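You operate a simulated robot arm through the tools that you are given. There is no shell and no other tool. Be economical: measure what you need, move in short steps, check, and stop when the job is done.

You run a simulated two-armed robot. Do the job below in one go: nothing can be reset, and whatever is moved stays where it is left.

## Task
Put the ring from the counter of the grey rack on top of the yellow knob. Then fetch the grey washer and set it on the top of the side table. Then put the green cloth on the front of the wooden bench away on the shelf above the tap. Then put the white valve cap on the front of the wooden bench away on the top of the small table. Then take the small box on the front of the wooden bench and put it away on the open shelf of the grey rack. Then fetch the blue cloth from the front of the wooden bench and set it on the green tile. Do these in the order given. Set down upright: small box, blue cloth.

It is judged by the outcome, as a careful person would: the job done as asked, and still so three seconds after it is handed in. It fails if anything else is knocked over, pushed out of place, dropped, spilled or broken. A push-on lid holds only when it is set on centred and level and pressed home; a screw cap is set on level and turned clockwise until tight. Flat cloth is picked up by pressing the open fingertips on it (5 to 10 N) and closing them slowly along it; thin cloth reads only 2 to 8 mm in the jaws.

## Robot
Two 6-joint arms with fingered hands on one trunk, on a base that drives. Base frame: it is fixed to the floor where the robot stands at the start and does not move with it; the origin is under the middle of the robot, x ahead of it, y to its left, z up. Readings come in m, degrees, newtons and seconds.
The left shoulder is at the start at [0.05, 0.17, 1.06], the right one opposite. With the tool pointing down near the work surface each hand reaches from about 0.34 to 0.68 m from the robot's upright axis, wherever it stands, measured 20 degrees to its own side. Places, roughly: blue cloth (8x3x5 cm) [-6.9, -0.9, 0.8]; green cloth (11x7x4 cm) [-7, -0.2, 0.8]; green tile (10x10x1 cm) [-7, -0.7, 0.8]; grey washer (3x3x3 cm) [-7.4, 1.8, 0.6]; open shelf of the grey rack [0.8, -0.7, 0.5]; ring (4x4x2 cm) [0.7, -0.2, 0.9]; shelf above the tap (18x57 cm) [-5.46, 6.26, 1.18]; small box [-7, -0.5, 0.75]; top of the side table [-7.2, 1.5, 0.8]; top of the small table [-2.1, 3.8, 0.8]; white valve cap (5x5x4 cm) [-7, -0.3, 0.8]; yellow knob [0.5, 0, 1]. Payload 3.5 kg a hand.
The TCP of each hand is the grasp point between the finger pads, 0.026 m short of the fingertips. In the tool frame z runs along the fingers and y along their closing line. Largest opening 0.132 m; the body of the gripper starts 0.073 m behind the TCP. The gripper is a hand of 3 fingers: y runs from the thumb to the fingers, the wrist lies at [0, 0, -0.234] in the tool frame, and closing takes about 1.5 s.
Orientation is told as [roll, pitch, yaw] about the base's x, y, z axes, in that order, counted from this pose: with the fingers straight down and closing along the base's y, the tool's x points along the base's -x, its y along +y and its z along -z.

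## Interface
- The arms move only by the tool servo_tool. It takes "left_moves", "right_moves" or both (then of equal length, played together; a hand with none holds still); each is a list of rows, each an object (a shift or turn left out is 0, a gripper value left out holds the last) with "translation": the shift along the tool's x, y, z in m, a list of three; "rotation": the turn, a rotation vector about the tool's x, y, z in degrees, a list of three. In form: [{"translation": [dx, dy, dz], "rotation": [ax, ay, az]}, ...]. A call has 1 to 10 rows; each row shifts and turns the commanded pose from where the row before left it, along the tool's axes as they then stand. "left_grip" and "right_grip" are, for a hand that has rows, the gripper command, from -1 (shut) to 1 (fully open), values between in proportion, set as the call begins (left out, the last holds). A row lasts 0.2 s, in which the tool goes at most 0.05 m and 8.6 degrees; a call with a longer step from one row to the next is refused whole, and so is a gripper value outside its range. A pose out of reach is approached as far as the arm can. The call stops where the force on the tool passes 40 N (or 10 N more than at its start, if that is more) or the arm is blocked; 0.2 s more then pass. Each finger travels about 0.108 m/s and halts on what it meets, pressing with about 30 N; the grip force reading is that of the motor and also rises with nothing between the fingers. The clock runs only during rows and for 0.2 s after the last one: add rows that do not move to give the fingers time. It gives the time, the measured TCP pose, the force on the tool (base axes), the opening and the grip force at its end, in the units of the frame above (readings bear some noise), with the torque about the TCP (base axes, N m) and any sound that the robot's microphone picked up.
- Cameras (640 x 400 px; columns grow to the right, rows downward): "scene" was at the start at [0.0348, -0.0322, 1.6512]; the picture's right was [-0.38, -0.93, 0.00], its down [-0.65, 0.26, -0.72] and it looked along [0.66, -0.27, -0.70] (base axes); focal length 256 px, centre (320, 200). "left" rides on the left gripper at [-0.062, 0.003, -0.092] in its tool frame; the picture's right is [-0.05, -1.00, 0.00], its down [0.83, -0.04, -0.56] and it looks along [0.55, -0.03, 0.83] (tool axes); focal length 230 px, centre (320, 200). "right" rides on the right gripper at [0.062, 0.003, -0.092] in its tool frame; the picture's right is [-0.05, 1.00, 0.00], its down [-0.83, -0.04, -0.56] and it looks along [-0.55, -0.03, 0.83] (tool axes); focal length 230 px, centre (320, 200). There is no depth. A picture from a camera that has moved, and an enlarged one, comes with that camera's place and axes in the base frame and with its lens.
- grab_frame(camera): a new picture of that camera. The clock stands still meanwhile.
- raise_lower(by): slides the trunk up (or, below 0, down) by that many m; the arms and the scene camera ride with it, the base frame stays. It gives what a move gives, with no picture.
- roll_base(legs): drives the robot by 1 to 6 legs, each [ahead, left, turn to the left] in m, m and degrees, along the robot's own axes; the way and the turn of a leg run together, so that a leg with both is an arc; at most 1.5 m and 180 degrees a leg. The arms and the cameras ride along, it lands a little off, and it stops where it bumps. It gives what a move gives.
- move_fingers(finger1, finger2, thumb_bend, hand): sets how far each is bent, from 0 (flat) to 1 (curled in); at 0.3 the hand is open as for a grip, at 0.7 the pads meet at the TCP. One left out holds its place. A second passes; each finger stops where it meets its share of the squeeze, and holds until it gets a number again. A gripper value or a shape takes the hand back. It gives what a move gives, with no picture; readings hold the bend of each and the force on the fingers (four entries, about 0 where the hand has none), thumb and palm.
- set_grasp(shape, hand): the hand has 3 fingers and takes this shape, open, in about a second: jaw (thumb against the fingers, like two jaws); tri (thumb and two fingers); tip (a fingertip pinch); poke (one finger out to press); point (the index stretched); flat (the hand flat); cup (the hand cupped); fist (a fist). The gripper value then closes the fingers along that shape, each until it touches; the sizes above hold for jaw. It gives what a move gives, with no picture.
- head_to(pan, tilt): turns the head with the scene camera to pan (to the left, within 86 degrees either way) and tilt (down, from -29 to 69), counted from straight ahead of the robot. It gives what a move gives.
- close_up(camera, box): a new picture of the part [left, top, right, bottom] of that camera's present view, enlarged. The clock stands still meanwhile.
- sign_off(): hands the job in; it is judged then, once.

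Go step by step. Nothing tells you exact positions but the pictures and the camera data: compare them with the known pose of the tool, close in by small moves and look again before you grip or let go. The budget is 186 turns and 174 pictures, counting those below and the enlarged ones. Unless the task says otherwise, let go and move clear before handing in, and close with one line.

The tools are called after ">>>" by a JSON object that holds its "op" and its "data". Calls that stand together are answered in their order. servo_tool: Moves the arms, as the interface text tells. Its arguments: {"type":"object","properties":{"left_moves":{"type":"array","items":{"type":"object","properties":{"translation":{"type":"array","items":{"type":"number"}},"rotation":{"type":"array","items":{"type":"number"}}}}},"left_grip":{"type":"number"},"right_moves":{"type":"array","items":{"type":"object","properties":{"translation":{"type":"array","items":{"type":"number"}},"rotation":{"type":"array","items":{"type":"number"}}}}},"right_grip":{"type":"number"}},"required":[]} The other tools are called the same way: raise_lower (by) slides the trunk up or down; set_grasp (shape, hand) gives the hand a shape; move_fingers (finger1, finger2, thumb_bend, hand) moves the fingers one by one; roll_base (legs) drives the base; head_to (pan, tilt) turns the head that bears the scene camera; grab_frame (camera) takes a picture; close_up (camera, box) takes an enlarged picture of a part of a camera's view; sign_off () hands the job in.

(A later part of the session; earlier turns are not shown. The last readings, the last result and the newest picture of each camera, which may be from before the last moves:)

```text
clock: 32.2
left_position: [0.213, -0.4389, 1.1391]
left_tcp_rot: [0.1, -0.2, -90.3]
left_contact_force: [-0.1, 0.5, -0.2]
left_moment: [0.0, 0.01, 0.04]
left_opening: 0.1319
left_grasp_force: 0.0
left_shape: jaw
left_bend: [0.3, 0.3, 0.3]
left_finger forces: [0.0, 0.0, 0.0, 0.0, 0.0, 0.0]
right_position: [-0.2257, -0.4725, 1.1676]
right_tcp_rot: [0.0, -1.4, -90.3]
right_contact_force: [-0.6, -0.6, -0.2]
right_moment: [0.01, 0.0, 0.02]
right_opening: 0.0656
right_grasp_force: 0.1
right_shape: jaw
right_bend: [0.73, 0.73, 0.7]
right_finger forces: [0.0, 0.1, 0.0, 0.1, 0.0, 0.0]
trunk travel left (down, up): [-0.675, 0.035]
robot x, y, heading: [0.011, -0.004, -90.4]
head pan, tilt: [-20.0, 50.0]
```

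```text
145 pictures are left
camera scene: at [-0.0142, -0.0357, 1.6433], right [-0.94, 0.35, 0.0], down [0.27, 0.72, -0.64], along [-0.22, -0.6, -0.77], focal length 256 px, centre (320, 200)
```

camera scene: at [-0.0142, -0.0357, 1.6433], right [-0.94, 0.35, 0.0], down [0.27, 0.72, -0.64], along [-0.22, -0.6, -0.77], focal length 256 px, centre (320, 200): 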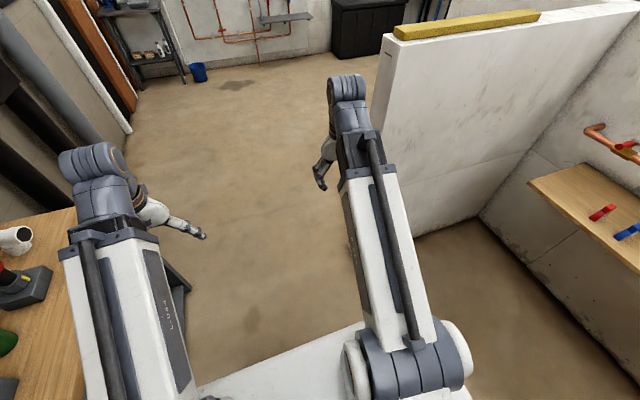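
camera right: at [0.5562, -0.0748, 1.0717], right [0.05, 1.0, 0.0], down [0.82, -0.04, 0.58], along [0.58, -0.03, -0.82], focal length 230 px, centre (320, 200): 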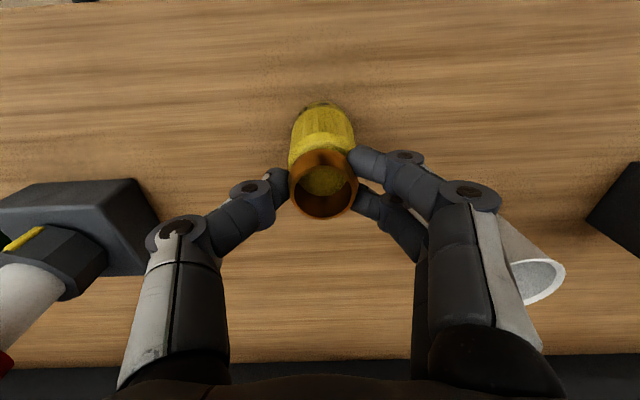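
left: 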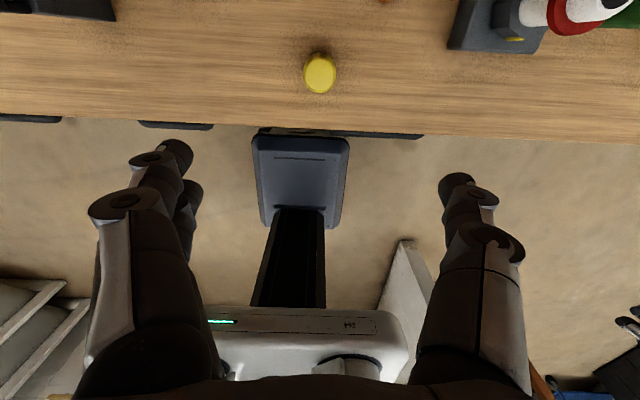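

There is good clearance on both sides. I drive down the aisle past the partition and turn to face -x.

>>> {"op": "roll_base", "data": {"legs": [[1.2, 0, 0.4], [1.3, 0, 0], [0, 0, -90]]}}

>>> {"op": "head_to", "data": {"pan": 0, "tilt": 25}}

>>> {"op": "grab_frame", "data": {"camera": "scene"}}

```text
clock: 48.4
left_position: [-0.4623, -2.7504, 1.1389]
left_tcp_rot: [0.0, -0.2, -180.0]
left_contact_force: [-0.3, -0.2, 0.1]
left_moment: [-0.03, 0.01, 0.0]
left_opening: 0.1322
left_grasp_force: 0.1
left_shape: jaw
left_bend: [0.3, 0.3, 0.3]
left_finger forces: [0.0, 0.0, 0.0, 0.1, 0.1, 0.0]
right_position: [-0.4981, -2.3125, 1.1678]
right_tcp_rot: [0.1, -1.4, -180.1]
right_contact_force: [0.2, 0.9, -0.1]
right_moment: [0.0, 0.04, 0.02]
right_opening: 0.0655
right_grasp_force: 0.1
right_shape: jaw
right_bend: [0.73, 0.73, 0.7]
right_finger forces: [0.1, 0.0, 0.1, 0.1, 0.0, 0.0]
trunk travel left (down, up): [-0.675, 0.035]
robot x, y, heading: [-0.0278, -2.5489, -179.8]
head pan, tilt: [-20.0, 50.0]
```

```text
clock: 49.3
left_position: [-0.4613, -2.751, 1.1386]
left_tcp_rot: [0.0, -0.3, -179.9]
left_contact_force: [0.1, -0.5, 0.0]
left_moment: [-0.02, 0.02, -0.01]
left_opening: 0.1318
left_grasp_force: 0.0
left_shape: jaw
left_bend: [0.3, 0.3, 0.3]
left_finger forces: [0.0, 0.0, 0.0, 0.0, 0.1, 0.0]
right_position: [-0.4991, -2.3127, 1.1674]
right_tcp_rot: [-0.1, -1.4, -180.0]
right_contact_force: [-1.5, 0.5, 0.7]
right_moment: [-0.02, -0.01, -0.02]
right_opening: 0.0655
right_grasp_force: 0.1
right_shape: jaw
right_bend: [0.73, 0.73, 0.7]
right_finger forces: [0.0, 0.0, 0.0, 0.0, 0.0, 0.1]
trunk travel left (down, up): [-0.675, 0.035]
robot x, y, heading: [-0.0273, -2.549, -180.1]
head pan, tilt: [0.0, 25.0]
```

```text
144 pictures are left
camera scene: at [-0.0804, -2.5501, 1.6806], right [0.0, 1.0, 0.0], down [0.42, 0.0, -0.91], along [-0.91, 0.0, -0.42], focal length 256 px, centre (320, 200)
```

scene: 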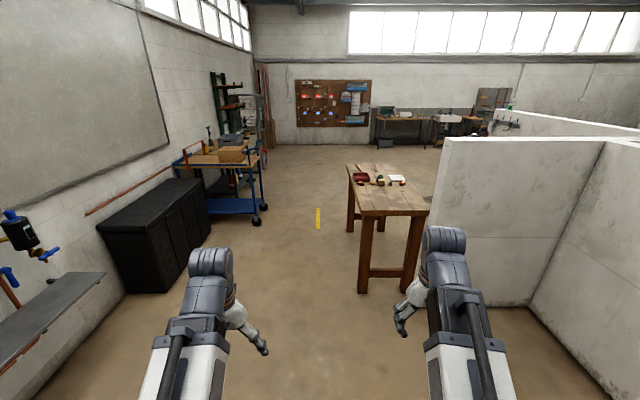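

The aisle runs between a wooden sawing table on the right and a trolley on the left. I drive along y ≈ -2.8 to about x = -3.8.

>>> {"op": "roll_base", "data": {"legs": [[1.0, 0.24, 0], [1.4, 0, 0], [1.4, 0, 0]]}}

>>> {"op": "head_to", "data": {"pan": -25, "tilt": 20}}

>>> {"op": "grab_frame", "data": {"camera": "scene"}}

```text
clock: 67.7
left_position: [-4.2453, -3.0165, 1.1389]
left_tcp_rot: [0.0, -0.2, 179.5]
left_contact_force: [0.4, -0.6, 0.4]
left_moment: [0.0, 0.01, 0.01]
left_opening: 0.1318
left_grasp_force: 0.1
left_shape: jaw
left_bend: [0.3, 0.3, 0.3]
left_finger forces: [0.1, 0.0, 0.0, 0.1, 0.0, 0.1]
right_position: [-4.2769, -2.5776, 1.1672]
right_tcp_rot: [-0.1, -1.4, 179.5]
right_contact_force: [0.2, 0.2, -0.1]
right_moment: [0.0, -0.02, -0.01]
right_opening: 0.0654
right_grasp_force: 0.0
right_shape: jaw
right_bend: [0.73, 0.73, 0.7]
right_finger forces: [0.0, 0.1, 0.1, 0.0, 0.0, 0.1]
trunk travel left (down, up): [-0.675, 0.035]
robot x, y, heading: [-3.8061, -2.8194, 179.6]
head pan, tilt: [0.0, 25.0]
```

```text
clock: 68.6
left_position: [-4.2455, -3.0164, 1.1396]
left_tcp_rot: [0.0, -0.3, 179.5]
left_contact_force: [-0.4, -0.7, -0.3]
left_moment: [-0.04, 0.01, -0.02]
left_opening: 0.1317
left_grasp_force: 0.0
left_shape: jaw
left_bend: [0.3, 0.3, 0.3]
left_finger forces: [0.1, 0.0, 0.0, 0.0, 0.1, 0.0]
right_position: [-4.2763, -2.5777, 1.1673]
right_tcp_rot: [0.0, -1.5, 179.6]
right_contact_force: [0.2, 0.5, 0.9]
right_moment: [0.01, -0.02, 0.0]
right_opening: 0.0654
right_grasp_force: 0.1
right_shape: jaw
right_bend: [0.73, 0.73, 0.7]
right_finger forces: [0.1, 0.1, 0.1, 0.0, 0.0, 0.1]
trunk travel left (down, up): [-0.675, 0.035]
robot x, y, heading: [-3.8079, -2.8154, 179.4]
head pan, tilt: [-25.0, 20.0]
```

```text
143 pictures are left
camera scene: at [-3.8528, -2.7798, 1.6888], right [0.43, 0.9, 0.0], down [0.31, -0.15, -0.94], along [-0.85, 0.4, -0.34], focal length 256 px, centre (320, 200)
```

scene: 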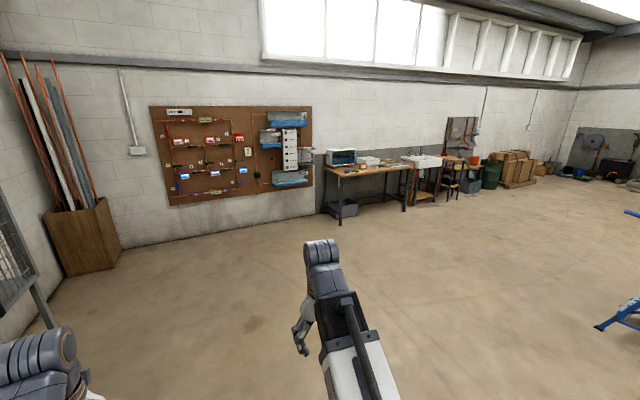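

I can see the wooden bench with a box, then a sink, then a small side table along the far wall. I drive forward and then sideways to stand before the side table, clear of the blue ladder.

>>> {"op": "roll_base", "data": {"legs": [[1.4, 0, 0.3], [0.4, -1.2, 0], [0, -1.5, 0], [0, -1.5, 0]]}}

>>> {"op": "head_to", "data": {"pan": 0, "tilt": 30}}

>>> {"op": "grab_frame", "data": {"camera": "scene"}}

```text
clock: 95.7
left_position: [-6.1614, 1.1749, 1.1381]
left_tcp_rot: [0.1, -0.1, -178.5]
left_contact_force: [0.2, 0.2, -0.8]
left_moment: [-0.02, 0.0, 0.02]
left_opening: 0.1319
left_grasp_force: 0.1
left_shape: jaw
left_bend: [0.3, 0.3, 0.3]
left_finger forces: [0.0, 0.1, 0.0, 0.0, 0.0, 0.0]
right_position: [-6.2088, 1.6131, 1.1666]
right_tcp_rot: [0.1, -1.4, -178.5]
right_contact_force: [-0.1, 0.2, -0.3]
right_moment: [0.01, 0.0, 0.01]
right_opening: 0.0653
right_grasp_force: 0.0
right_shape: jaw
right_bend: [0.73, 0.73, 0.7]
right_finger forces: [0.0, 0.0, 0.0, 0.1, 0.1, 0.1]
trunk travel left (down, up): [-0.675, 0.035]
robot x, y, heading: [-5.7325, 1.3884, -178.6]
head pan, tilt: [-25.0, 20.0]
```

```text
clock: 96.5
left_position: [-6.1624, 1.1746, 1.1383]
left_tcp_rot: [0.0, -0.1, -178.4]
left_contact_force: [-0.4, 0.7, -0.9]
left_moment: [-0.02, -0.03, 0.01]
left_opening: 0.132
left_grasp_force: 0.1
left_shape: jaw
left_bend: [0.3, 0.3, 0.3]
left_finger forces: [0.0, 0.0, 0.1, 0.0, 0.0, 0.0]
right_position: [-6.2099, 1.6142, 1.1673]
right_tcp_rot: [0.0, -1.5, -178.4]
right_contact_force: [0.3, 0.0, 0.8]
right_moment: [0.0, -0.02, -0.06]
right_opening: 0.0656
right_grasp_force: 0.0
right_shape: jaw
right_bend: [0.73, 0.73, 0.7]
right_finger forces: [0.1, 0.0, 0.0, 0.0, 0.1, 0.1]
trunk travel left (down, up): [-0.675, 0.035]
robot x, y, heading: [-5.7338, 1.387, -178.4]
head pan, tilt: [0.0, 30.0]
```

```text
142 pictures are left
camera scene: at [-5.7829, 1.3868, 1.6728], right [-0.03, 1.0, 0.0], down [0.5, 0.01, -0.87], along [-0.87, -0.02, -0.5], focal length 256 px, centre (320, 200)
```

scene: 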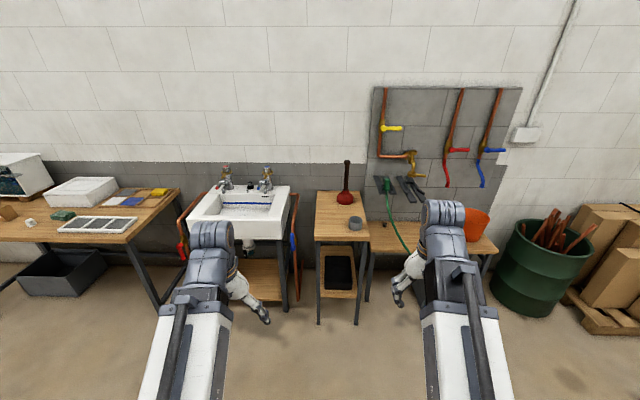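

Side table with plunger and grey cup in front, with a lower bench beside it on the right. I zoom to find the grey washer.

>>> {"op": "close_up", "data": {"camera": "scene", "box": [300, 160, 460, 260]}}

>>> {"op": "close_up", "data": {"camera": "scene", "box": [0, 140, 200, 260]}}

```text
4.00 times, centred on (380, 210) of scene
camera zoom: at [-5.7829, 1.3868, 1.6728], right [-0.03, 1.0, 0.0], down [0.5, 0.01, -0.87], along [-0.87, -0.02, -0.5], focal length 1024 px, centre (80, 160)
```

zoom: 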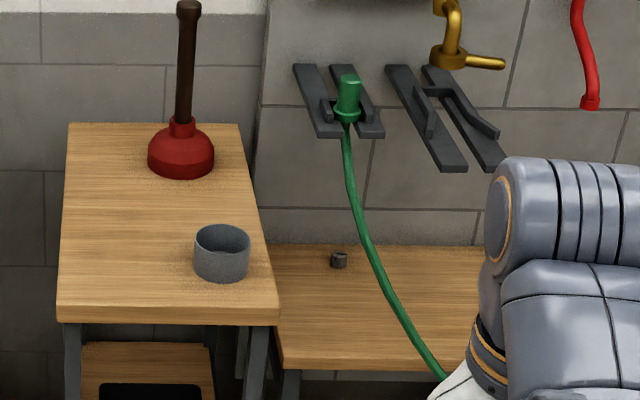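

```text
3.20 times, centred on (100, 200) of scene
camera zoom: at [-5.7829, 1.3868, 1.6728], right [-0.03, 1.0, 0.0], down [0.5, 0.01, -0.87], along [-0.87, -0.02, -0.5], focal length 819 px, centre (1024, 200)
```

zoom: 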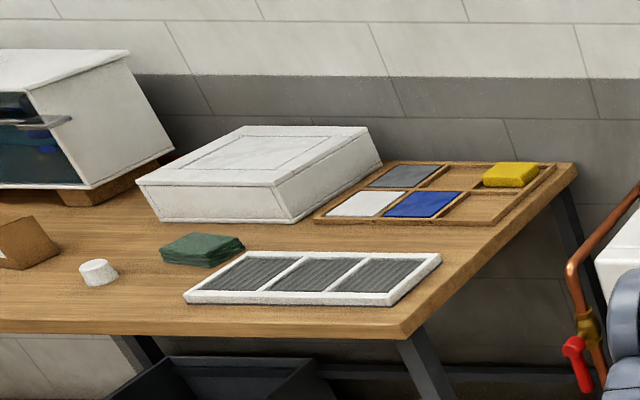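

The washer sits on the lower bench at about (-7.31, 1.82, 0.6), between the side table's edge and the green hose. I drive to stand at y ≈ 2.08 so the left hand can reach it, then look again.

>>> {"op": "roll_base", "data": {"legs": [[0.4, -0.69, -1.5]]}}

>>> {"op": "head_to", "data": {"pan": 10, "tilt": 40}}

>>> {"op": "grab_frame", "data": {"camera": "scene"}}

```text
clock: 100.8
left_position: [-6.5724, 1.8466, 1.1395]
left_tcp_rot: [0.1, -0.2, -179.1]
left_contact_force: [-0.3, 0.5, 1.2]
left_moment: [0.04, 0.0, -0.02]
left_opening: 0.1318
left_grasp_force: 0.2
left_shape: jaw
left_bend: [0.3, 0.3, 0.3]
left_finger forces: [0.0, 0.0, 0.0, 0.0, 0.0, 0.1]
right_position: [-6.6153, 2.2845, 1.167]
right_tcp_rot: [-0.1, -1.4, -179.1]
right_contact_force: [0.2, 0.4, -0.1]
right_moment: [0.02, 0.01, -0.01]
right_opening: 0.0654
right_grasp_force: 0.1
right_shape: jaw
right_bend: [0.73, 0.73, 0.7]
right_finger forces: [0.0, 0.0, 0.0, 0.0, 0.0, 0.1]
trunk travel left (down, up): [-0.675, 0.035]
robot x, y, heading: [-6.141, 2.0513, -179.0]
head pan, tilt: [0.0, 30.0]
```

```text
clock: 101.5
left_position: [-6.5725, 1.8453, 1.1393]
left_tcp_rot: [0.1, -0.2, -179.0]
left_contact_force: [-0.8, 0.1, 0.2]
left_moment: [0.03, -0.04, -0.01]
left_opening: 0.132
left_grasp_force: 0.0
left_shape: jaw
left_bend: [0.3, 0.3, 0.3]
left_finger forces: [0.1, 0.1, 0.0, 0.0, 0.1, 0.1]
right_position: [-6.6163, 2.2854, 1.1667]
right_tcp_rot: [0.0, -1.4, -179.1]
right_contact_force: [0.4, -0.2, 0.3]
right_moment: [-0.01, -0.01, 0.0]
right_opening: 0.0653
right_grasp_force: 0.1
right_shape: jaw
right_bend: [0.73, 0.73, 0.7]
right_finger forces: [0.1, 0.0, 0.0, 0.0, 0.0, 0.0]
trunk travel left (down, up): [-0.675, 0.035]
robot x, y, heading: [-6.14, 2.0543, -178.7]
head pan, tilt: [10.0, 40.0]
```

```text
139 pictures are left
camera scene: at [-6.1846, 2.039, 1.6575], right [-0.19, 0.98, 0.0], down [0.63, 0.12, -0.77], along [-0.75, -0.15, -0.64], focal length 256 px, centre (320, 200)
```

scene: 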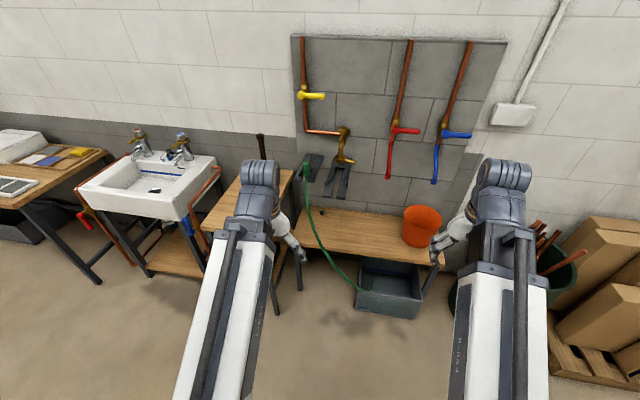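

A grey tote under the bench limits how far I can go in. I zoom on the washer and hose, whose left-right order has swapped in this view, so the hose is nearer to me.

>>> {"op": "close_up", "data": {"camera": "scene", "box": [270, 150, 400, 290]}}

```text
2.86 times, centred on (335, 220) of scene
camera zoom: at [-6.1846, 2.039, 1.6575], right [-0.19, 0.98, 0.0], down [0.63, 0.12, -0.77], along [-0.75, -0.15, -0.64], focal length 732 px, centre (277, 143)
```

zoom: 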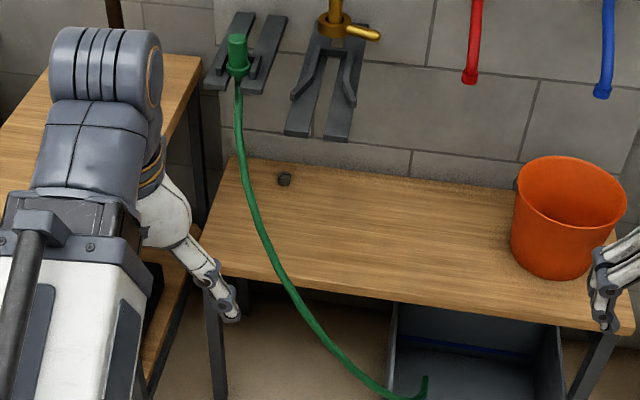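

The washer triangulates to about (-7.34, 1.82, 0.575). The hose hangs in front of it, from about (-7.2, 1.77, 0.93) out towards the tote. I move closer, lower the trunk and look from nearer.

>>> {"op": "roll_base", "data": {"legs": [[0.35, 0, -1.2]]}}

>>> {"op": "head_to", "data": {"pan": 15, "tilt": 50}}

>>> {"op": "grab_frame", "data": {"camera": "scene"}}

>>> {"op": "grab_frame", "data": {"camera": "left"}}

```text
clock: 103.7
left_position: [-6.9093, 1.8522, 1.1392]
left_tcp_rot: [0.0, -0.1, 179.9]
left_contact_force: [0.1, 0.5, -0.4]
left_moment: [0.0, 0.01, 0.0]
left_opening: 0.1315
left_grasp_force: 0.0
left_shape: jaw
left_bend: [0.3, 0.3, 0.3]
left_finger forces: [0.1, 0.0, 0.0, 0.1, 0.0, 0.1]
right_position: [-6.9443, 2.2904, 1.1666]
right_tcp_rot: [-0.1, -1.5, 179.9]
right_contact_force: [0.9, 0.0, -0.1]
right_moment: [-0.02, 0.01, -0.01]
right_opening: 0.0655
right_grasp_force: 0.0
right_shape: jaw
right_bend: [0.73, 0.73, 0.7]
right_finger forces: [0.1, 0.0, 0.1, 0.0, 0.1, 0.0]
trunk travel left (down, up): [-0.675, 0.035]
robot x, y, heading: [-6.4708, 2.0542, 179.8]
head pan, tilt: [10.0, 40.0]
```

```text
clock: 104.4
left_position: [-6.9083, 1.8521, 1.1392]
left_tcp_rot: [-0.1, -0.1, 179.9]
left_contact_force: [-1.0, -0.5, 0.9]
left_moment: [-0.04, 0.01, -0.02]
left_opening: 0.1317
left_grasp_force: 0.0
left_shape: jaw
left_bend: [0.3, 0.3, 0.3]
left_finger forces: [0.0, 0.0, 0.0, 0.0, 0.1, 0.0]
right_position: [-6.9447, 2.291, 1.1669]
right_tcp_rot: [-0.1, -1.3, 179.8]
right_contact_force: [0.5, -0.1, 0.2]
right_moment: [0.02, 0.02, -0.04]
right_opening: 0.0655
right_grasp_force: 0.0
right_shape: jaw
right_bend: [0.73, 0.73, 0.7]
right_finger forces: [0.0, 0.1, 0.0, 0.1, 0.0, 0.0]
trunk travel left (down, up): [-0.675, 0.035]
robot x, y, heading: [-6.4736, 2.0491, 180.0]
head pan, tilt: [15.0, 50.0]
```

```text
137 pictures are left
camera scene: at [-6.5086, 2.032, 1.6433], right [-0.26, 0.97, 0.0], down [0.74, 0.2, -0.64], along [-0.62, -0.17, -0.77], focal length 256 px, centre (320, 200)
```

scene: 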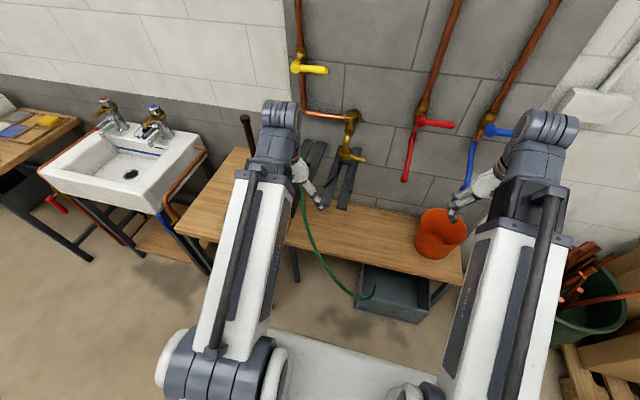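

```text
136 pictures are left
camera left: at [-6.9701, 1.8491, 1.2321], right [-0.05, 1.0, 0.0], down [0.83, 0.04, 0.55], along [0.55, 0.03, -0.83], focal length 230 px, centre (320, 200)
```

left: 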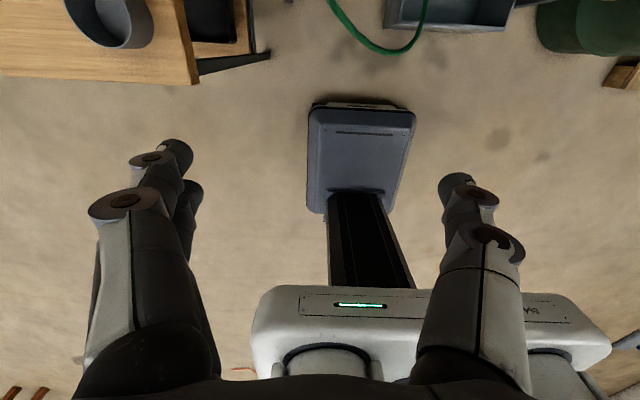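

The base still has about 0.2 m to the tote and table. I take close-ups of the wall area above the washer to find a collision-free approach.

>>> {"op": "close_up", "data": {"camera": "scene", "box": [280, 100, 420, 220]}}

>>> {"op": "grab_frame", "data": {"camera": "right"}}

```text
3.33 times, centred on (350, 160) of scene
camera zoom: at [-6.5086, 2.032, 1.6433], right [-0.26, 0.97, 0.0], down [0.74, 0.2, -0.64], along [-0.62, -0.17, -0.77], focal length 853 px, centre (220, 333)
```

zoom: 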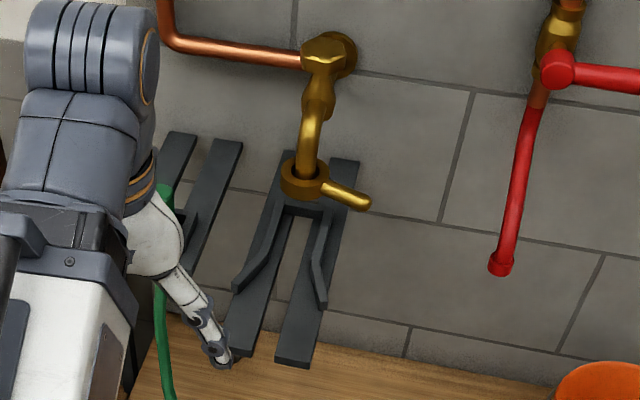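

```text
134 pictures are left
camera right: at [-6.8805, 2.2868, 1.2576], right [-0.05, -1.0, 0.0], down [-0.82, 0.04, 0.58], along [-0.57, 0.03, -0.82], focal length 230 px, centre (320, 200)
```

right: 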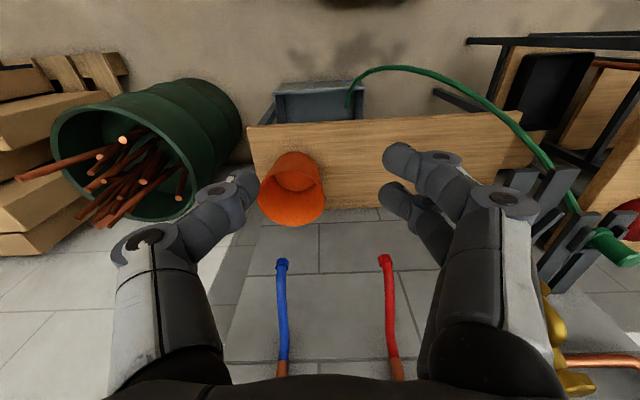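

Shelf-like holders stick out above the washer (z about 0.85–0.95, out to x = -7.13), so a straight-down grasp is blocked. I'll come in low from the right front with the right hand, under the holders and right of the hose. First I raise the left hand out of the way, place the base and lower the trunk.

>>> {"op": "servo_tool", "data": {"left_moves": [{"translation": [0, 0, -0.05]}, {"translation": [0, 0, -0.05]}, {"translation": [0, 0, -0.05]}, {"translation": [0, 0, -0.05]}]}}

>>> {"op": "roll_base", "data": {"legs": [[0.12, -0.07, 0]]}}

>>> {"op": "raise_lower", "data": {"by": -0.22}}

>>> {"op": "grab_frame", "data": {"camera": "right"}}

>>> {"op": "grab_frame", "data": {"camera": "scene"}}

```text
clock: 105.4
left_position: [-6.9814, 1.8452, 1.1785]
left_tcp_rot: [0.1, -0.8, 179.9]
left_contact_force: [-0.1, -0.2, 0.1]
left_moment: [-0.01, -0.01, -0.01]
left_opening: 0.132
left_grasp_force: 0.1
left_shape: jaw
left_bend: [0.3, 0.3, 0.3]
left_finger forces: [0.0, 0.0, 0.0, 0.0, 0.0, 0.0]
left hand out of reach, approached as far as the arm can: row 1, 2, 3, 4
right_position: [-6.944, 2.2907, 1.1674]
right_tcp_rot: [0.0, -1.4, 179.8]
right_contact_force: [-0.1, -0.4, -1.0]
right_moment: [0.01, -0.03, -0.01]
right_opening: 0.0656
right_grasp_force: 0.1
right_shape: jaw
right_bend: [0.73, 0.73, 0.7]
right_finger forces: [0.1, 0.1, 0.0, 0.1, 0.1, 0.0]
trunk travel left (down, up): [-0.675, 0.035]
robot x, y, heading: [-6.4755, 2.0543, 180.0]
head pan, tilt: [15.0, 50.0]
```

```text
clock: 106.7
left_position: [-7.0988, 1.9127, 1.1782]
left_tcp_rot: [0.1, -0.8, -179.9]
left_contact_force: [0.0, 0.0, 0.9]
left_moment: [-0.01, -0.05, -0.01]
left_opening: 0.1321
left_grasp_force: 0.0
left_shape: jaw
left_bend: [0.3, 0.3, 0.3]
left_finger forces: [0.0, 0.0, 0.1, 0.1, 0.0, 0.1]
right_position: [-7.0642, 2.3567, 1.1663]
right_tcp_rot: [0.1, -1.4, -179.9]
right_contact_force: [0.6, 0.2, -0.6]
right_moment: [-0.02, -0.03, 0.01]
right_opening: 0.0653
right_grasp_force: 0.1
right_shape: jaw
right_bend: [0.73, 0.73, 0.7]
right_finger forces: [0.0, 0.1, 0.1, 0.0, 0.0, 0.1]
trunk travel left (down, up): [-0.675, 0.035]
robot x, y, heading: [-6.5886, 2.121, -180.1]
head pan, tilt: [15.0, 50.0]
```

```text
clock: 109.0
left_position: [-7.0985, 1.9101, 0.9603]
left_tcp_rot: [0.1, -0.8, -179.8]
left_contact_force: [-0.3, -0.6, 0.8]
left_moment: [0.0, 0.03, 0.01]
left_opening: 0.1323
left_grasp_force: 0.0
left_shape: jaw
left_bend: [0.3, 0.3, 0.3]
left_finger forces: [0.0, 0.0, 0.0, 0.1, 0.1, 0.0]
right_position: [-7.0615, 2.357, 0.9465]
right_tcp_rot: [0.1, -1.5, -179.9]
right_contact_force: [-0.3, 0.0, 0.8]
right_moment: [0.0, -0.01, 0.01]
right_opening: 0.0653
right_grasp_force: 0.1
right_shape: jaw
right_bend: [0.73, 0.73, 0.7]
right_finger forces: [0.0, 0.0, 0.1, 0.1, 0.0, 0.0]
trunk travel left (down, up): [-0.455, 0.255]
robot x, y, heading: [-6.5885, 2.1213, -179.7]
head pan, tilt: [15.0, 50.0]
```

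```text
133 pictures are left
camera right: at [-6.9983, 2.3525, 1.0377], right [-0.05, -1.0, 0.0], down [-0.82, 0.04, 0.58], along [-0.57, 0.03, -0.82], focal length 230 px, centre (320, 200)
```

right: 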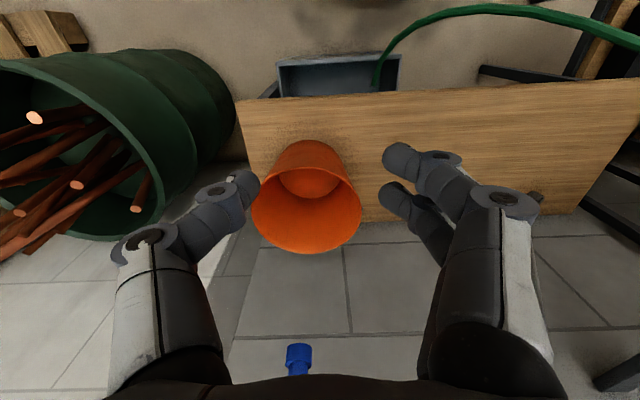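

```text
132 pictures are left
camera scene: at [-6.6253, 2.099, 1.4233], right [-0.26, 0.97, 0.0], down [0.74, 0.2, -0.64], along [-0.62, -0.17, -0.77], focal length 256 px, centre (320, 200)
```

scene: 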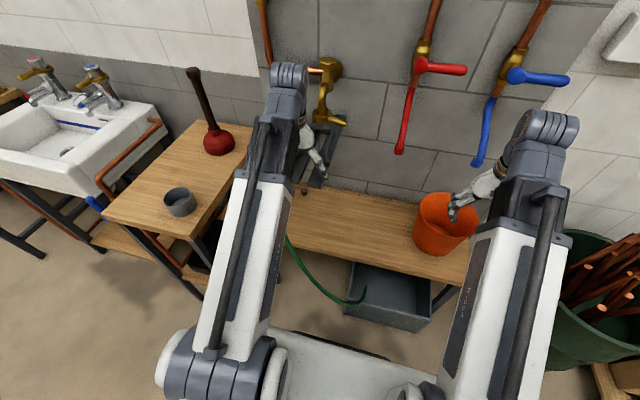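

The washer is at about (-7.338, 1.832, 0.576). The left hand suits a low oblique approach better because its camera rides on top, so I pull it back from the holder, shift the base slightly right and back, and tuck the right hand in.

>>> {"op": "servo_tool", "data": {"left_moves": [{"translation": [0.04, 0, 0]}, {"translation": [0.04, 0, 0]}, {"translation": [0.04, 0, 0]}], "right_moves": [{"translation": [0.02, 0.035, 0]}, {"translation": [0.02, 0.035, 0]}, {"translation": [0.02, 0.035, 0]}]}}

>>> {"op": "roll_base", "data": {"legs": [[-0.07, -0.1, 0]]}}

```text
clock: 109.8
left_position: [-7.0226, 1.9069, 0.9237]
left_tcp_rot: [0.0, -1.0, -179.9]
left_contact_force: [0.0, 0.7, 0.9]
left_moment: [0.03, 0.03, 0.0]
left_opening: 0.1316
left_grasp_force: 0.0
left_shape: jaw
left_bend: [0.3, 0.3, 0.3]
left_finger forces: [0.0, 0.0, 0.0, 0.1, 0.0, 0.0]
left hand out of reach, approached as far as the arm can: row 1, 2, 3
right_position: [-7.0233, 2.2489, 0.9258]
right_tcp_rot: [0.1, -1.5, -179.9]
right_contact_force: [0.1, -0.6, 0.0]
right_moment: [-0.01, 0.01, -0.03]
right_opening: 0.0656
right_grasp_force: 0.0
right_shape: jaw
right_bend: [0.73, 0.73, 0.7]
right_finger forces: [0.1, 0.0, 0.1, 0.0, 0.1, 0.0]
right hand out of reach, approached as far as the arm can: row 1, 2, 3
trunk travel left (down, up): [-0.455, 0.255]
robot x, y, heading: [-6.5905, 2.119, -179.9]
head pan, tilt: [15.0, 50.0]
```

```text
clock: 111.1
left_position: [-6.9529, 2.0118, 0.9228]
left_tcp_rot: [0.1, -1.0, -179.9]
left_contact_force: [0.1, -0.2, 0.9]
left_moment: [0.0, 0.0, 0.02]
left_opening: 0.1318
left_grasp_force: 0.0
left_shape: jaw
left_bend: [0.3, 0.3, 0.3]
left_finger forces: [0.0, 0.1, 0.1, 0.0, 0.1, 0.0]
right_position: [-6.9524, 2.3542, 0.9263]
right_tcp_rot: [0.0, -1.6, -179.9]
right_contact_force: [-0.1, 0.8, 0.4]
right_moment: [-0.01, 0.01, -0.02]
right_opening: 0.0654
right_grasp_force: 0.1
right_shape: jaw
right_bend: [0.73, 0.73, 0.7]
right_finger forces: [0.1, 0.0, 0.0, 0.0, 0.1, 0.0]
trunk travel left (down, up): [-0.455, 0.255]
robot x, y, heading: [-6.5179, 2.223, -180.0]
head pan, tilt: [15.0, 50.0]
```

The left hand was at its reach limit, so I first lower it in small steps to see where it really goes.

>>> {"op": "servo_tool", "data": {"left_moves": [{"translation": [-0.02, 0, 0.03]}, {"translation": [-0.02, 0, 0.03]}, {}]}}

```text
clock: 111.9
left_position: [-6.9938, 2.0108, 0.8618]
left_tcp_rot: [0.0, -0.9, -180.0]
left_contact_force: [0.5, -0.4, -0.5]
left_moment: [0.0, 0.03, -0.01]
left_opening: 0.1317
left_grasp_force: 0.1
left_shape: jaw
left_bend: [0.3, 0.3, 0.3]
left_finger forces: [0.0, 0.1, 0.1, 0.0, 0.0, 0.1]
right_position: [-6.9531, 2.3532, 0.9259]
right_tcp_rot: [0.1, -1.5, -179.9]
right_contact_force: [-0.3, -0.1, -0.7]
right_moment: [-0.02, 0.01, 0.02]
right_opening: 0.0657
right_grasp_force: 0.1
right_shape: jaw
right_bend: [0.73, 0.73, 0.7]
right_finger forces: [0.0, 0.1, 0.0, 0.0, 0.1, 0.0]
trunk travel left (down, up): [-0.455, 0.255]
robot x, y, heading: [-6.5234, 2.2239, -180.0]
head pan, tilt: [15.0, 50.0]
```

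Now it tracks. I yaw the hand 45° so it faces the washer obliquely, then check.

>>> {"op": "servo_tool", "data": {"left_moves": [{"translation": [0, -0.04, 0], "rotation": [0, 0, -7.5]}, {"rotation": [0, 0, -7.5]}, {"rotation": [0, 0, -7.5]}, {"rotation": [0, 0, -7.5]}, {"rotation": [0, 0, -7.5]}, {"rotation": [0, 0, -7.5]}], "left_grip": 0.0}}

>>> {"op": "servo_tool", "data": {"left_moves": [{"translation": [0, 0, 0.03]}, {"translation": [0, 0, 0.03]}, {"translation": [0, 0, 0.03], "rotation": [0, -6, 0]}, {"rotation": [0, -6, 0]}, {"rotation": [0, -6, 0]}]}}

>>> {"op": "grab_frame", "data": {"camera": "scene"}}

```text
clock: 113.3
left_position: [-6.9943, 2.0511, 0.8614]
left_tcp_rot: [-0.6, -0.7, -134.8]
left_contact_force: [0.2, 0.2, 0.2]
left_moment: [0.01, -0.01, 0.03]
left_opening: 0.0668
left_grasp_force: 0.2
left_shape: jaw
left_bend: [0.73, 0.73, 0.7]
left_finger forces: [0.0, 0.0, 0.0, 0.0, 0.0, 0.0]
right_position: [-6.954, 2.3531, 0.9261]
right_tcp_rot: [0.0, -1.5, -179.9]
right_contact_force: [-0.8, 0.1, -0.5]
right_moment: [-0.01, -0.01, 0.01]
right_opening: 0.0657
right_grasp_force: 0.0
right_shape: jaw
right_bend: [0.73, 0.73, 0.7]
right_finger forces: [0.0, 0.0, 0.0, 0.0, 0.0, 0.0]
trunk travel left (down, up): [-0.455, 0.255]
robot x, y, heading: [-6.5222, 2.2229, -179.8]
head pan, tilt: [15.0, 50.0]
```

```text
clock: 114.5
left_position: [-7.0435, 2.0539, 0.7787]
left_tcp_rot: [-0.5, -18.6, -134.7]
left_contact_force: [-0.4, -0.2, 0.4]
left_moment: [-0.01, 0.01, 0.03]
left_opening: 0.0668
left_grasp_force: 0.0
left_shape: jaw
left_bend: [0.73, 0.73, 0.7]
left_finger forces: [0.0, 0.0, 0.0, 0.0, 0.0, 0.0]
left hand out of reach, approached as far as the arm can: row 3, 4, 5
right_position: [-6.9536, 2.3536, 0.9267]
right_tcp_rot: [0.0, -1.5, -179.9]
right_contact_force: [0.3, 0.0, -0.3]
right_moment: [-0.03, -0.01, -0.01]
right_opening: 0.0653
right_grasp_force: 0.0
right_shape: jaw
right_bend: [0.73, 0.73, 0.7]
right_finger forces: [0.0, 0.0, 0.0, 0.0, 0.1, 0.0]
trunk travel left (down, up): [-0.455, 0.255]
robot x, y, heading: [-6.5158, 2.2249, -179.9]
head pan, tilt: [15.0, 50.0]
```

```text
131 pictures are left
camera scene: at [-6.556, 2.203, 1.4232], right [-0.26, 0.97, 0.0], down [0.74, 0.2, -0.64], along [-0.62, -0.17, -0.77], focal length 256 px, centre (320, 200)
```

scene: 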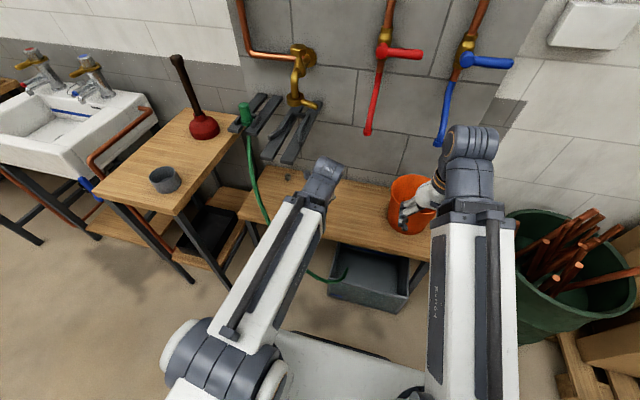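

There's now a clear view: the washer is beyond the hand, the hose to its left, the holders above. I move down and forward while pitching up further.

>>> {"op": "servo_tool", "data": {"left_moves": [{"translation": [-0.0105, -0.007, 0.0317]}, {"translation": [-0.0105, -0.007, 0.0317]}, {"translation": [-0.0105, -0.007, 0.0317]}, {"rotation": [0, -6, 0]}, {"rotation": [0, -6, 0]}, {"rotation": [0, -6, 0]}]}}

>>> {"op": "close_up", "data": {"camera": "scene", "box": [200, 80, 400, 220]}}

>>> {"op": "grab_frame", "data": {"camera": "left"}}

```text
clock: 115.9
left_position: [-7.102, 2.0274, 0.6993]
left_tcp_rot: [-0.8, -36.8, -134.4]
left_contact_force: [0.4, 0.5, 0.1]
left_moment: [-0.01, 0.01, -0.02]
left_opening: 0.0665
left_grasp_force: 0.1
left_shape: jaw
left_bend: [0.73, 0.73, 0.7]
left_finger forces: [0.1, 0.1, 0.0, 0.0, 0.0, 0.1]
right_position: [-6.9537, 2.3533, 0.9264]
right_tcp_rot: [0.1, -1.4, -179.9]
right_contact_force: [0.0, 1.2, -0.6]
right_moment: [-0.01, -0.01, 0.0]
right_opening: 0.0655
right_grasp_force: 0.0
right_shape: jaw
right_bend: [0.73, 0.73, 0.7]
right_finger forces: [0.0, 0.0, 0.1, 0.0, 0.1, 0.0]
trunk travel left (down, up): [-0.455, 0.255]
robot x, y, heading: [-6.5182, 2.2214, -180.0]
head pan, tilt: [15.0, 50.0]
```

```text
2.86 times, centred on (300, 150) of scene
camera zoom: at [-6.556, 2.203, 1.4232], right [-0.26, 0.97, 0.0], down [0.74, 0.2, -0.64], along [-0.62, -0.17, -0.77], focal length 732 px, centre (377, 343)
```

zoom: 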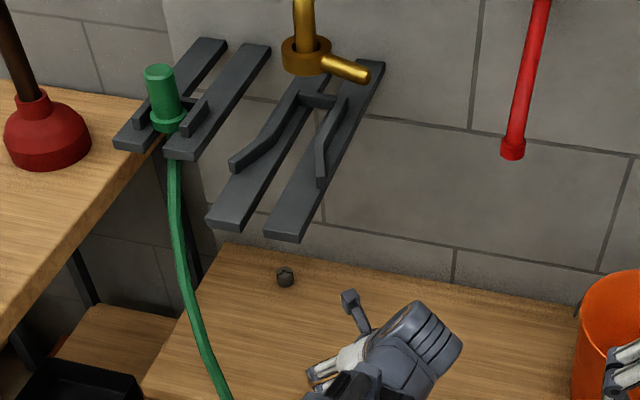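

```text
129 pictures are left
camera left: at [-7.0945, 2.0283, 0.81], right [-0.74, 0.68, 0.04], down [0.67, 0.74, -0.05], along [-0.07, -0.01, -1.0], focal length 230 px, centre (320, 200)
```

left: 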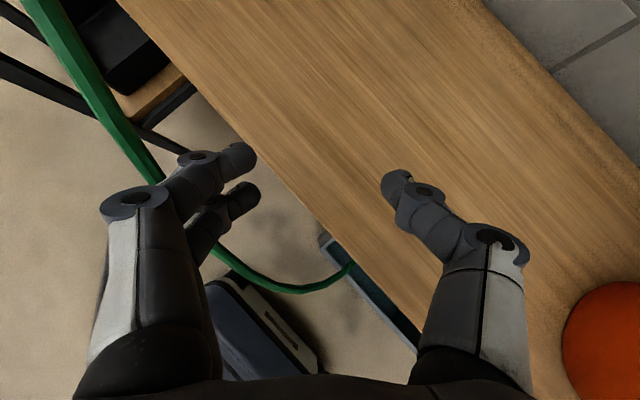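

The geometry checks out. I finish the pitch and advance along the finger direction to just short of the washer.

>>> {"op": "servo_tool", "data": {"left_moves": [{"rotation": [0, -6, 0]}, {"rotation": [0, -6, 0]}, {"rotation": [0, -6, 0]}, {"translation": [0, -0.006, 0.028]}, {"translation": [0, -0.006, 0.028]}, {"translation": [0, -0.006, 0.028]}, {"translation": [0, -0.006, 0.028]}, {"translation": [0, -0.006, 0.022]}]}}

>>> {"op": "grab_frame", "data": {"camera": "left"}}

>>> {"op": "close_up", "data": {"camera": "scene", "box": [200, 80, 400, 220]}}

```text
clock: 117.7
left_position: [-7.2154, 1.9488, 0.6528]
left_tcp_rot: [-0.8, -54.3, -134.7]
left_contact_force: [0.0, -0.2, 0.4]
left_moment: [0.01, 0.0, -0.02]
left_opening: 0.0666
left_grasp_force: 0.0
left_shape: jaw
left_bend: [0.73, 0.73, 0.7]
left_finger forces: [0.0, 0.0, 0.1, 0.0, 0.0, 0.1]
left hand out of reach, approached as far as the arm can: row 3, 4
right_position: [-6.953, 2.3534, 0.9275]
right_tcp_rot: [0.0, -1.5, -179.9]
right_contact_force: [0.8, 0.0, 1.1]
right_moment: [-0.01, -0.01, 0.01]
right_opening: 0.0655
right_grasp_force: 0.1
right_shape: jaw
right_bend: [0.73, 0.73, 0.7]
right_finger forces: [0.1, 0.1, 0.1, 0.0, 0.0, 0.0]
trunk travel left (down, up): [-0.455, 0.255]
robot x, y, heading: [-6.5197, 2.228, -180.0]
head pan, tilt: [15.0, 50.0]
```

```text
128 pictures are left
camera left: at [-7.1859, 1.9748, 0.7557], right [-0.73, 0.69, 0.05], down [0.63, 0.69, -0.35], along [-0.27, -0.22, -0.94], focal length 230 px, centre (320, 200)
```

left: 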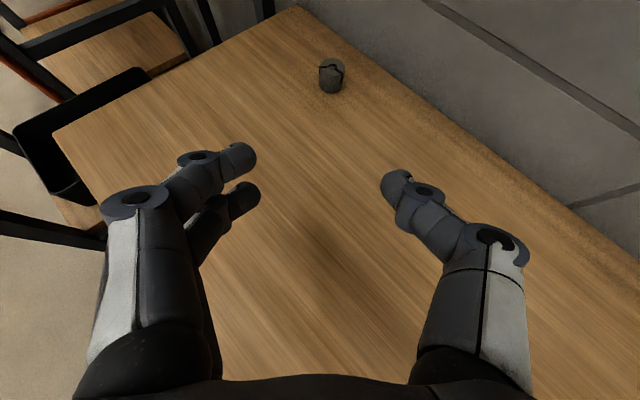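

```text
2.86 times, centred on (300, 150) of scene
camera zoom: at [-6.5561, 2.203, 1.4232], right [-0.26, 0.97, 0.0], down [0.74, 0.2, -0.64], along [-0.62, -0.17, -0.77], focal length 732 px, centre (377, 343)
```

zoom: 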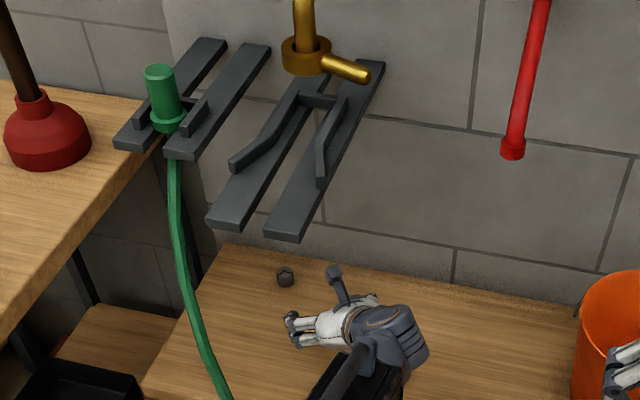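

The washer is centred ahead of the fingers. I advance most of the way and look again.

>>> {"op": "servo_tool", "data": {"left_moves": [{"translation": [-0.0094, -0.0022, 0.0392]}, {"translation": [-0.0094, -0.0022, 0.0392]}, {"translation": [-0.006, -0.0015, 0.025]}, {}]}}

>>> {"op": "grab_frame", "data": {"camera": "left"}}

>>> {"op": "close_up", "data": {"camera": "scene", "box": [200, 80, 400, 220]}}

```text
clock: 118.7
left_position: [-7.2899, 1.886, 0.6066]
left_tcp_rot: [-1.1, -54.7, -134.0]
left_contact_force: [-0.6, -0.1, -0.4]
left_moment: [-0.04, 0.0, -0.02]
left_opening: 0.0664
left_grasp_force: 0.0
left_shape: jaw
left_bend: [0.73, 0.73, 0.7]
left_finger forces: [0.0, 0.1, 0.0, 0.0, 0.1, 0.0]
right_position: [-6.9539, 2.3533, 0.9263]
right_tcp_rot: [-0.1, -1.5, -180.0]
right_contact_force: [0.5, 0.9, 0.4]
right_moment: [-0.05, -0.02, 0.0]
right_opening: 0.0657
right_grasp_force: 0.0
right_shape: jaw
right_bend: [0.73, 0.73, 0.7]
right_finger forces: [0.1, 0.0, 0.0, 0.0, 0.1, 0.0]
trunk travel left (down, up): [-0.455, 0.255]
robot x, y, heading: [-6.5233, 2.2242, -179.9]
head pan, tilt: [15.0, 50.0]
```

```text
126 pictures are left
camera left: at [-7.2586, 1.9122, 0.7112], right [-0.73, 0.68, 0.05], down [0.63, 0.69, -0.36], along [-0.28, -0.23, -0.93], focal length 230 px, centre (320, 200)
```

left: 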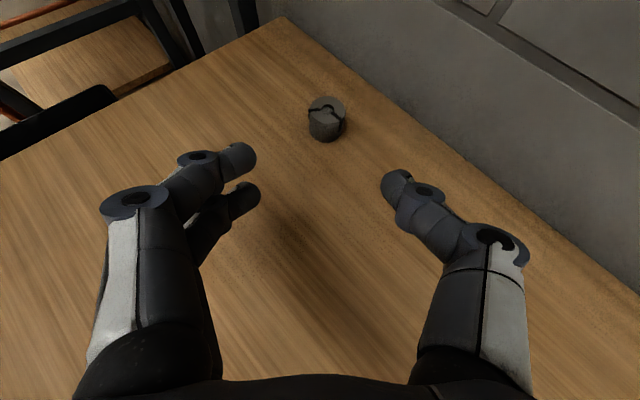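

```text
2.86 times, centred on (300, 150) of scene
camera zoom: at [-6.5561, 2.203, 1.4232], right [-0.26, 0.97, 0.0], down [0.74, 0.2, -0.64], along [-0.62, -0.17, -0.77], focal length 732 px, centre (377, 343)
```

zoom: 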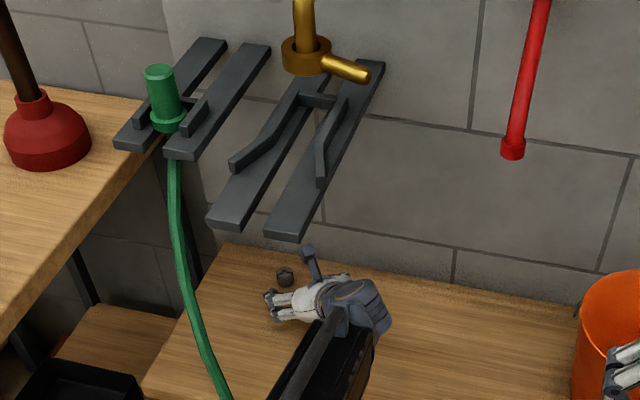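

On track. I advance the last 5 cm, watching the force in case the fingertips touch the bench.

>>> {"op": "servo_tool", "data": {"left_moves": [{"translation": [-0.0065, -0.0012, 0.0177]}, {"translation": [-0.0065, -0.0012, 0.0177]}, {"translation": [-0.0065, -0.0012, 0.0177]}, {}]}}

>>> {"op": "grab_frame", "data": {"camera": "left"}}

```text
clock: 119.7
left_position: [-7.3297, 1.8503, 0.5957]
left_tcp_rot: [-1.1, -54.7, -134.0]
left_contact_force: [0.3, 0.2, -0.5]
left_moment: [0.02, -0.01, 0.01]
left_opening: 0.0665
left_grasp_force: 0.0
left_shape: jaw
left_bend: [0.73, 0.73, 0.7]
left_finger forces: [0.1, 0.1, 0.1, 0.0, 0.1, 0.0]
right_position: [-6.9538, 2.3526, 0.9273]
right_tcp_rot: [0.0, -1.5, -179.9]
right_contact_force: [0.5, -0.4, -0.1]
right_moment: [-0.03, 0.03, -0.04]
right_opening: 0.0654
right_grasp_force: 0.0
right_shape: jaw
right_bend: [0.73, 0.73, 0.7]
right_finger forces: [0.0, 0.0, 0.0, 0.0, 0.0, 0.0]
trunk travel left (down, up): [-0.455, 0.255]
robot x, y, heading: [-6.522, 2.2228, -180.3]
head pan, tilt: [15.0, 50.0]
```

```text
124 pictures are left
camera left: at [-7.2994, 1.8765, 0.6996], right [-0.73, 0.68, 0.05], down [0.62, 0.69, -0.36], along [-0.28, -0.23, -0.93], focal length 230 px, centre (320, 200)
```

left: 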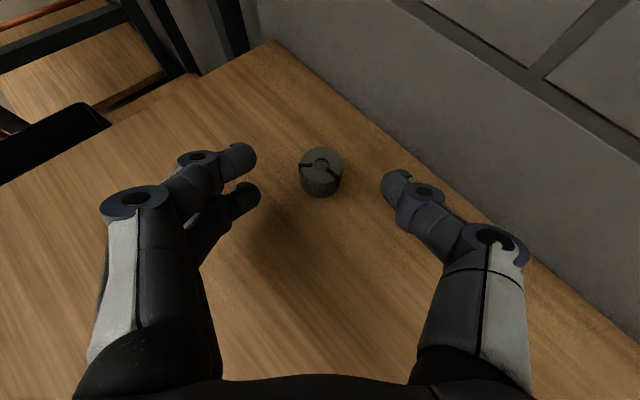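

The washer sits between the fingers, but the tips are a bit high. I lower about 1 cm and check the force.

>>> {"op": "servo_tool", "data": {"left_moves": [{"translation": [0.003, 0, 0.006]}, {"translation": [0.003, 0, 0.006]}, {}]}}

>>> {"op": "grab_frame", "data": {"camera": "left"}}

```text
clock: 120.5
left_position: [-7.3328, 1.8483, 0.5847]
left_tcp_rot: [-1.0, -54.6, -134.2]
left_contact_force: [0.1, -0.5, -0.1]
left_moment: [0.01, -0.02, 0.06]
left_opening: 0.0664
left_grasp_force: 0.1
left_shape: jaw
left_bend: [0.73, 0.73, 0.7]
left_finger forces: [0.0, 0.1, 0.0, 0.0, 0.0, 0.0]
right_position: [-6.9543, 2.3525, 0.9259]
right_tcp_rot: [0.0, -1.4, -179.9]
right_contact_force: [-1.0, 0.5, 0.0]
right_moment: [0.03, 0.0, -0.03]
right_opening: 0.0658
right_grasp_force: 0.1
right_shape: jaw
right_bend: [0.73, 0.73, 0.7]
right_finger forces: [0.1, 0.0, 0.1, 0.0, 0.1, 0.0]
trunk travel left (down, up): [-0.455, 0.255]
robot x, y, heading: [-6.5203, 2.2212, -180.2]
head pan, tilt: [15.0, 50.0]
```

```text
123 pictures are left
camera left: at [-7.3035, 1.8731, 0.6881], right [-0.73, 0.68, 0.05], down [0.63, 0.69, -0.36], along [-0.28, -0.23, -0.93], focal length 230 px, centre (320, 200)
```

left: 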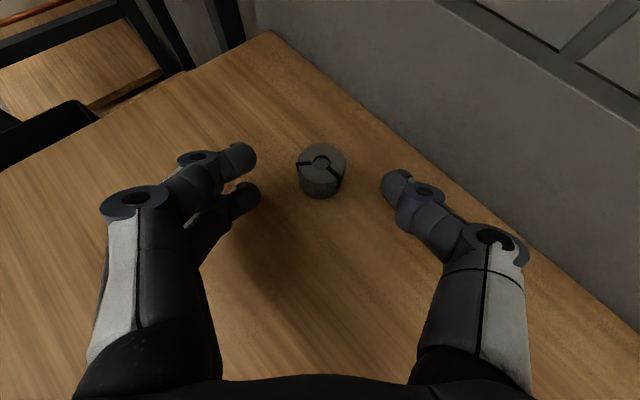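

Heights match now. I close on the washer.

>>> {"op": "servo_tool", "data": {"left_moves": [{}, {}, {}, {}, {}, {}], "left_grip": -0.8}}

>>> {"op": "grab_frame", "data": {"camera": "left"}}

```text
clock: 121.9
left_position: [-7.3356, 1.8474, 0.5846]
left_tcp_rot: [-1.1, -54.7, -134.0]
left_contact_force: [-0.1, -0.6, 0.1]
left_moment: [-0.01, 0.0, -0.01]
left_opening: 0.0139
left_grasp_force: 0.1
left_shape: jaw
left_bend: [0.72, 0.72, 0.7]
left_finger forces: [0.0, 0.0, 0.0, 0.0, 0.1, 0.1]
right_position: [-6.9542, 2.3529, 0.9277]
right_tcp_rot: [0.0, -1.5, -179.9]
right_contact_force: [-0.3, 0.2, -0.8]
right_moment: [0.03, 0.01, -0.01]
right_opening: 0.0652
right_grasp_force: 0.1
right_shape: jaw
right_bend: [0.73, 0.73, 0.7]
right_finger forces: [0.1, 0.0, 0.0, 0.1, 0.1, 0.1]
trunk travel left (down, up): [-0.455, 0.255]
robot x, y, heading: [-6.5194, 2.226, -179.7]
head pan, tilt: [15.0, 50.0]
```

```text
122 pictures are left
camera left: at [-7.3035, 1.8732, 0.6881], right [-0.73, 0.68, 0.05], down [0.63, 0.69, -0.36], along [-0.28, -0.23, -0.93], focal length 230 px, centre (320, 200)
```

left: 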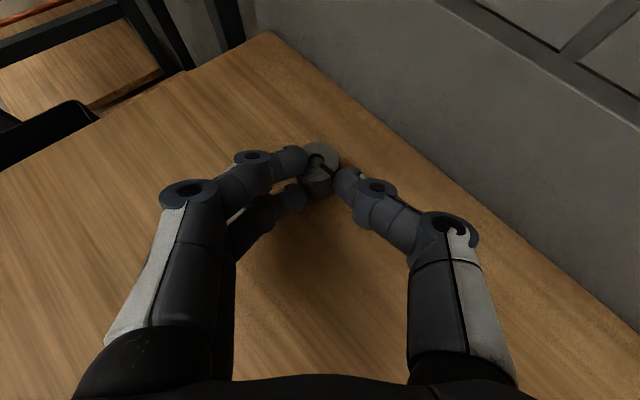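

The fingers reached the commanded opening just at the washer. I close fully to get a real grip.

>>> {"op": "servo_tool", "data": {"left_moves": [{}, {}, {}, {}], "left_grip": -1}}

>>> {"op": "close_up", "data": {"camera": "left", "box": [220, 110, 420, 250]}}

```text
clock: 122.9
left_position: [-7.3345, 1.8478, 0.5845]
left_tcp_rot: [-1.1, -54.7, -133.9]
left_contact_force: [-0.1, -0.1, -1.8]
left_moment: [-0.05, -0.02, 0.0]
left_opening: 0.0001
left_grasp_force: 29.8
left_shape: jaw
left_bend: [0.7, 0.72, 0.72]
left_finger forces: [0.1, 0.0, 0.0, 0.0, 0.0, 0.2]
right_position: [-6.9542, 2.3523, 0.9259]
right_tcp_rot: [0.0, -1.5, -179.9]
right_contact_force: [-0.3, -0.3, 0.3]
right_moment: [0.01, 0.0, 0.0]
right_opening: 0.0655
right_grasp_force: 0.0
right_shape: jaw
right_bend: [0.73, 0.73, 0.7]
right_finger forces: [0.0, 0.1, 0.0, 0.0, 0.1, 0.1]
trunk travel left (down, up): [-0.455, 0.255]
robot x, y, heading: [-6.5196, 2.2224, -180.1]
head pan, tilt: [15.0, 50.0]
```

```text
2.86 times, centred on (320, 180) of left
camera zoom: at [-7.3034, 1.8731, 0.688], right [-0.73, 0.68, 0.05], down [0.62, 0.69, -0.36], along [-0.28, -0.23, -0.93], focal length 657 px, centre (320, 257)
```

zoom: 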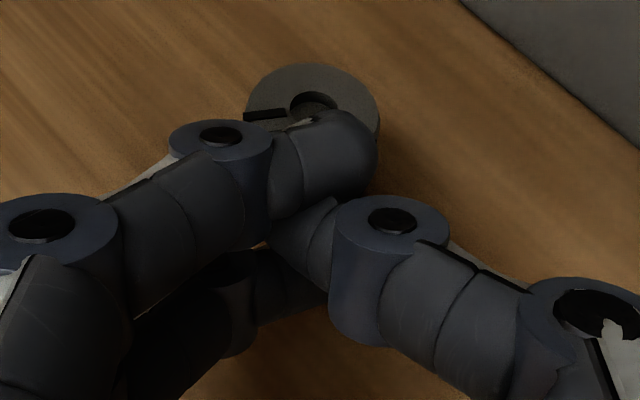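

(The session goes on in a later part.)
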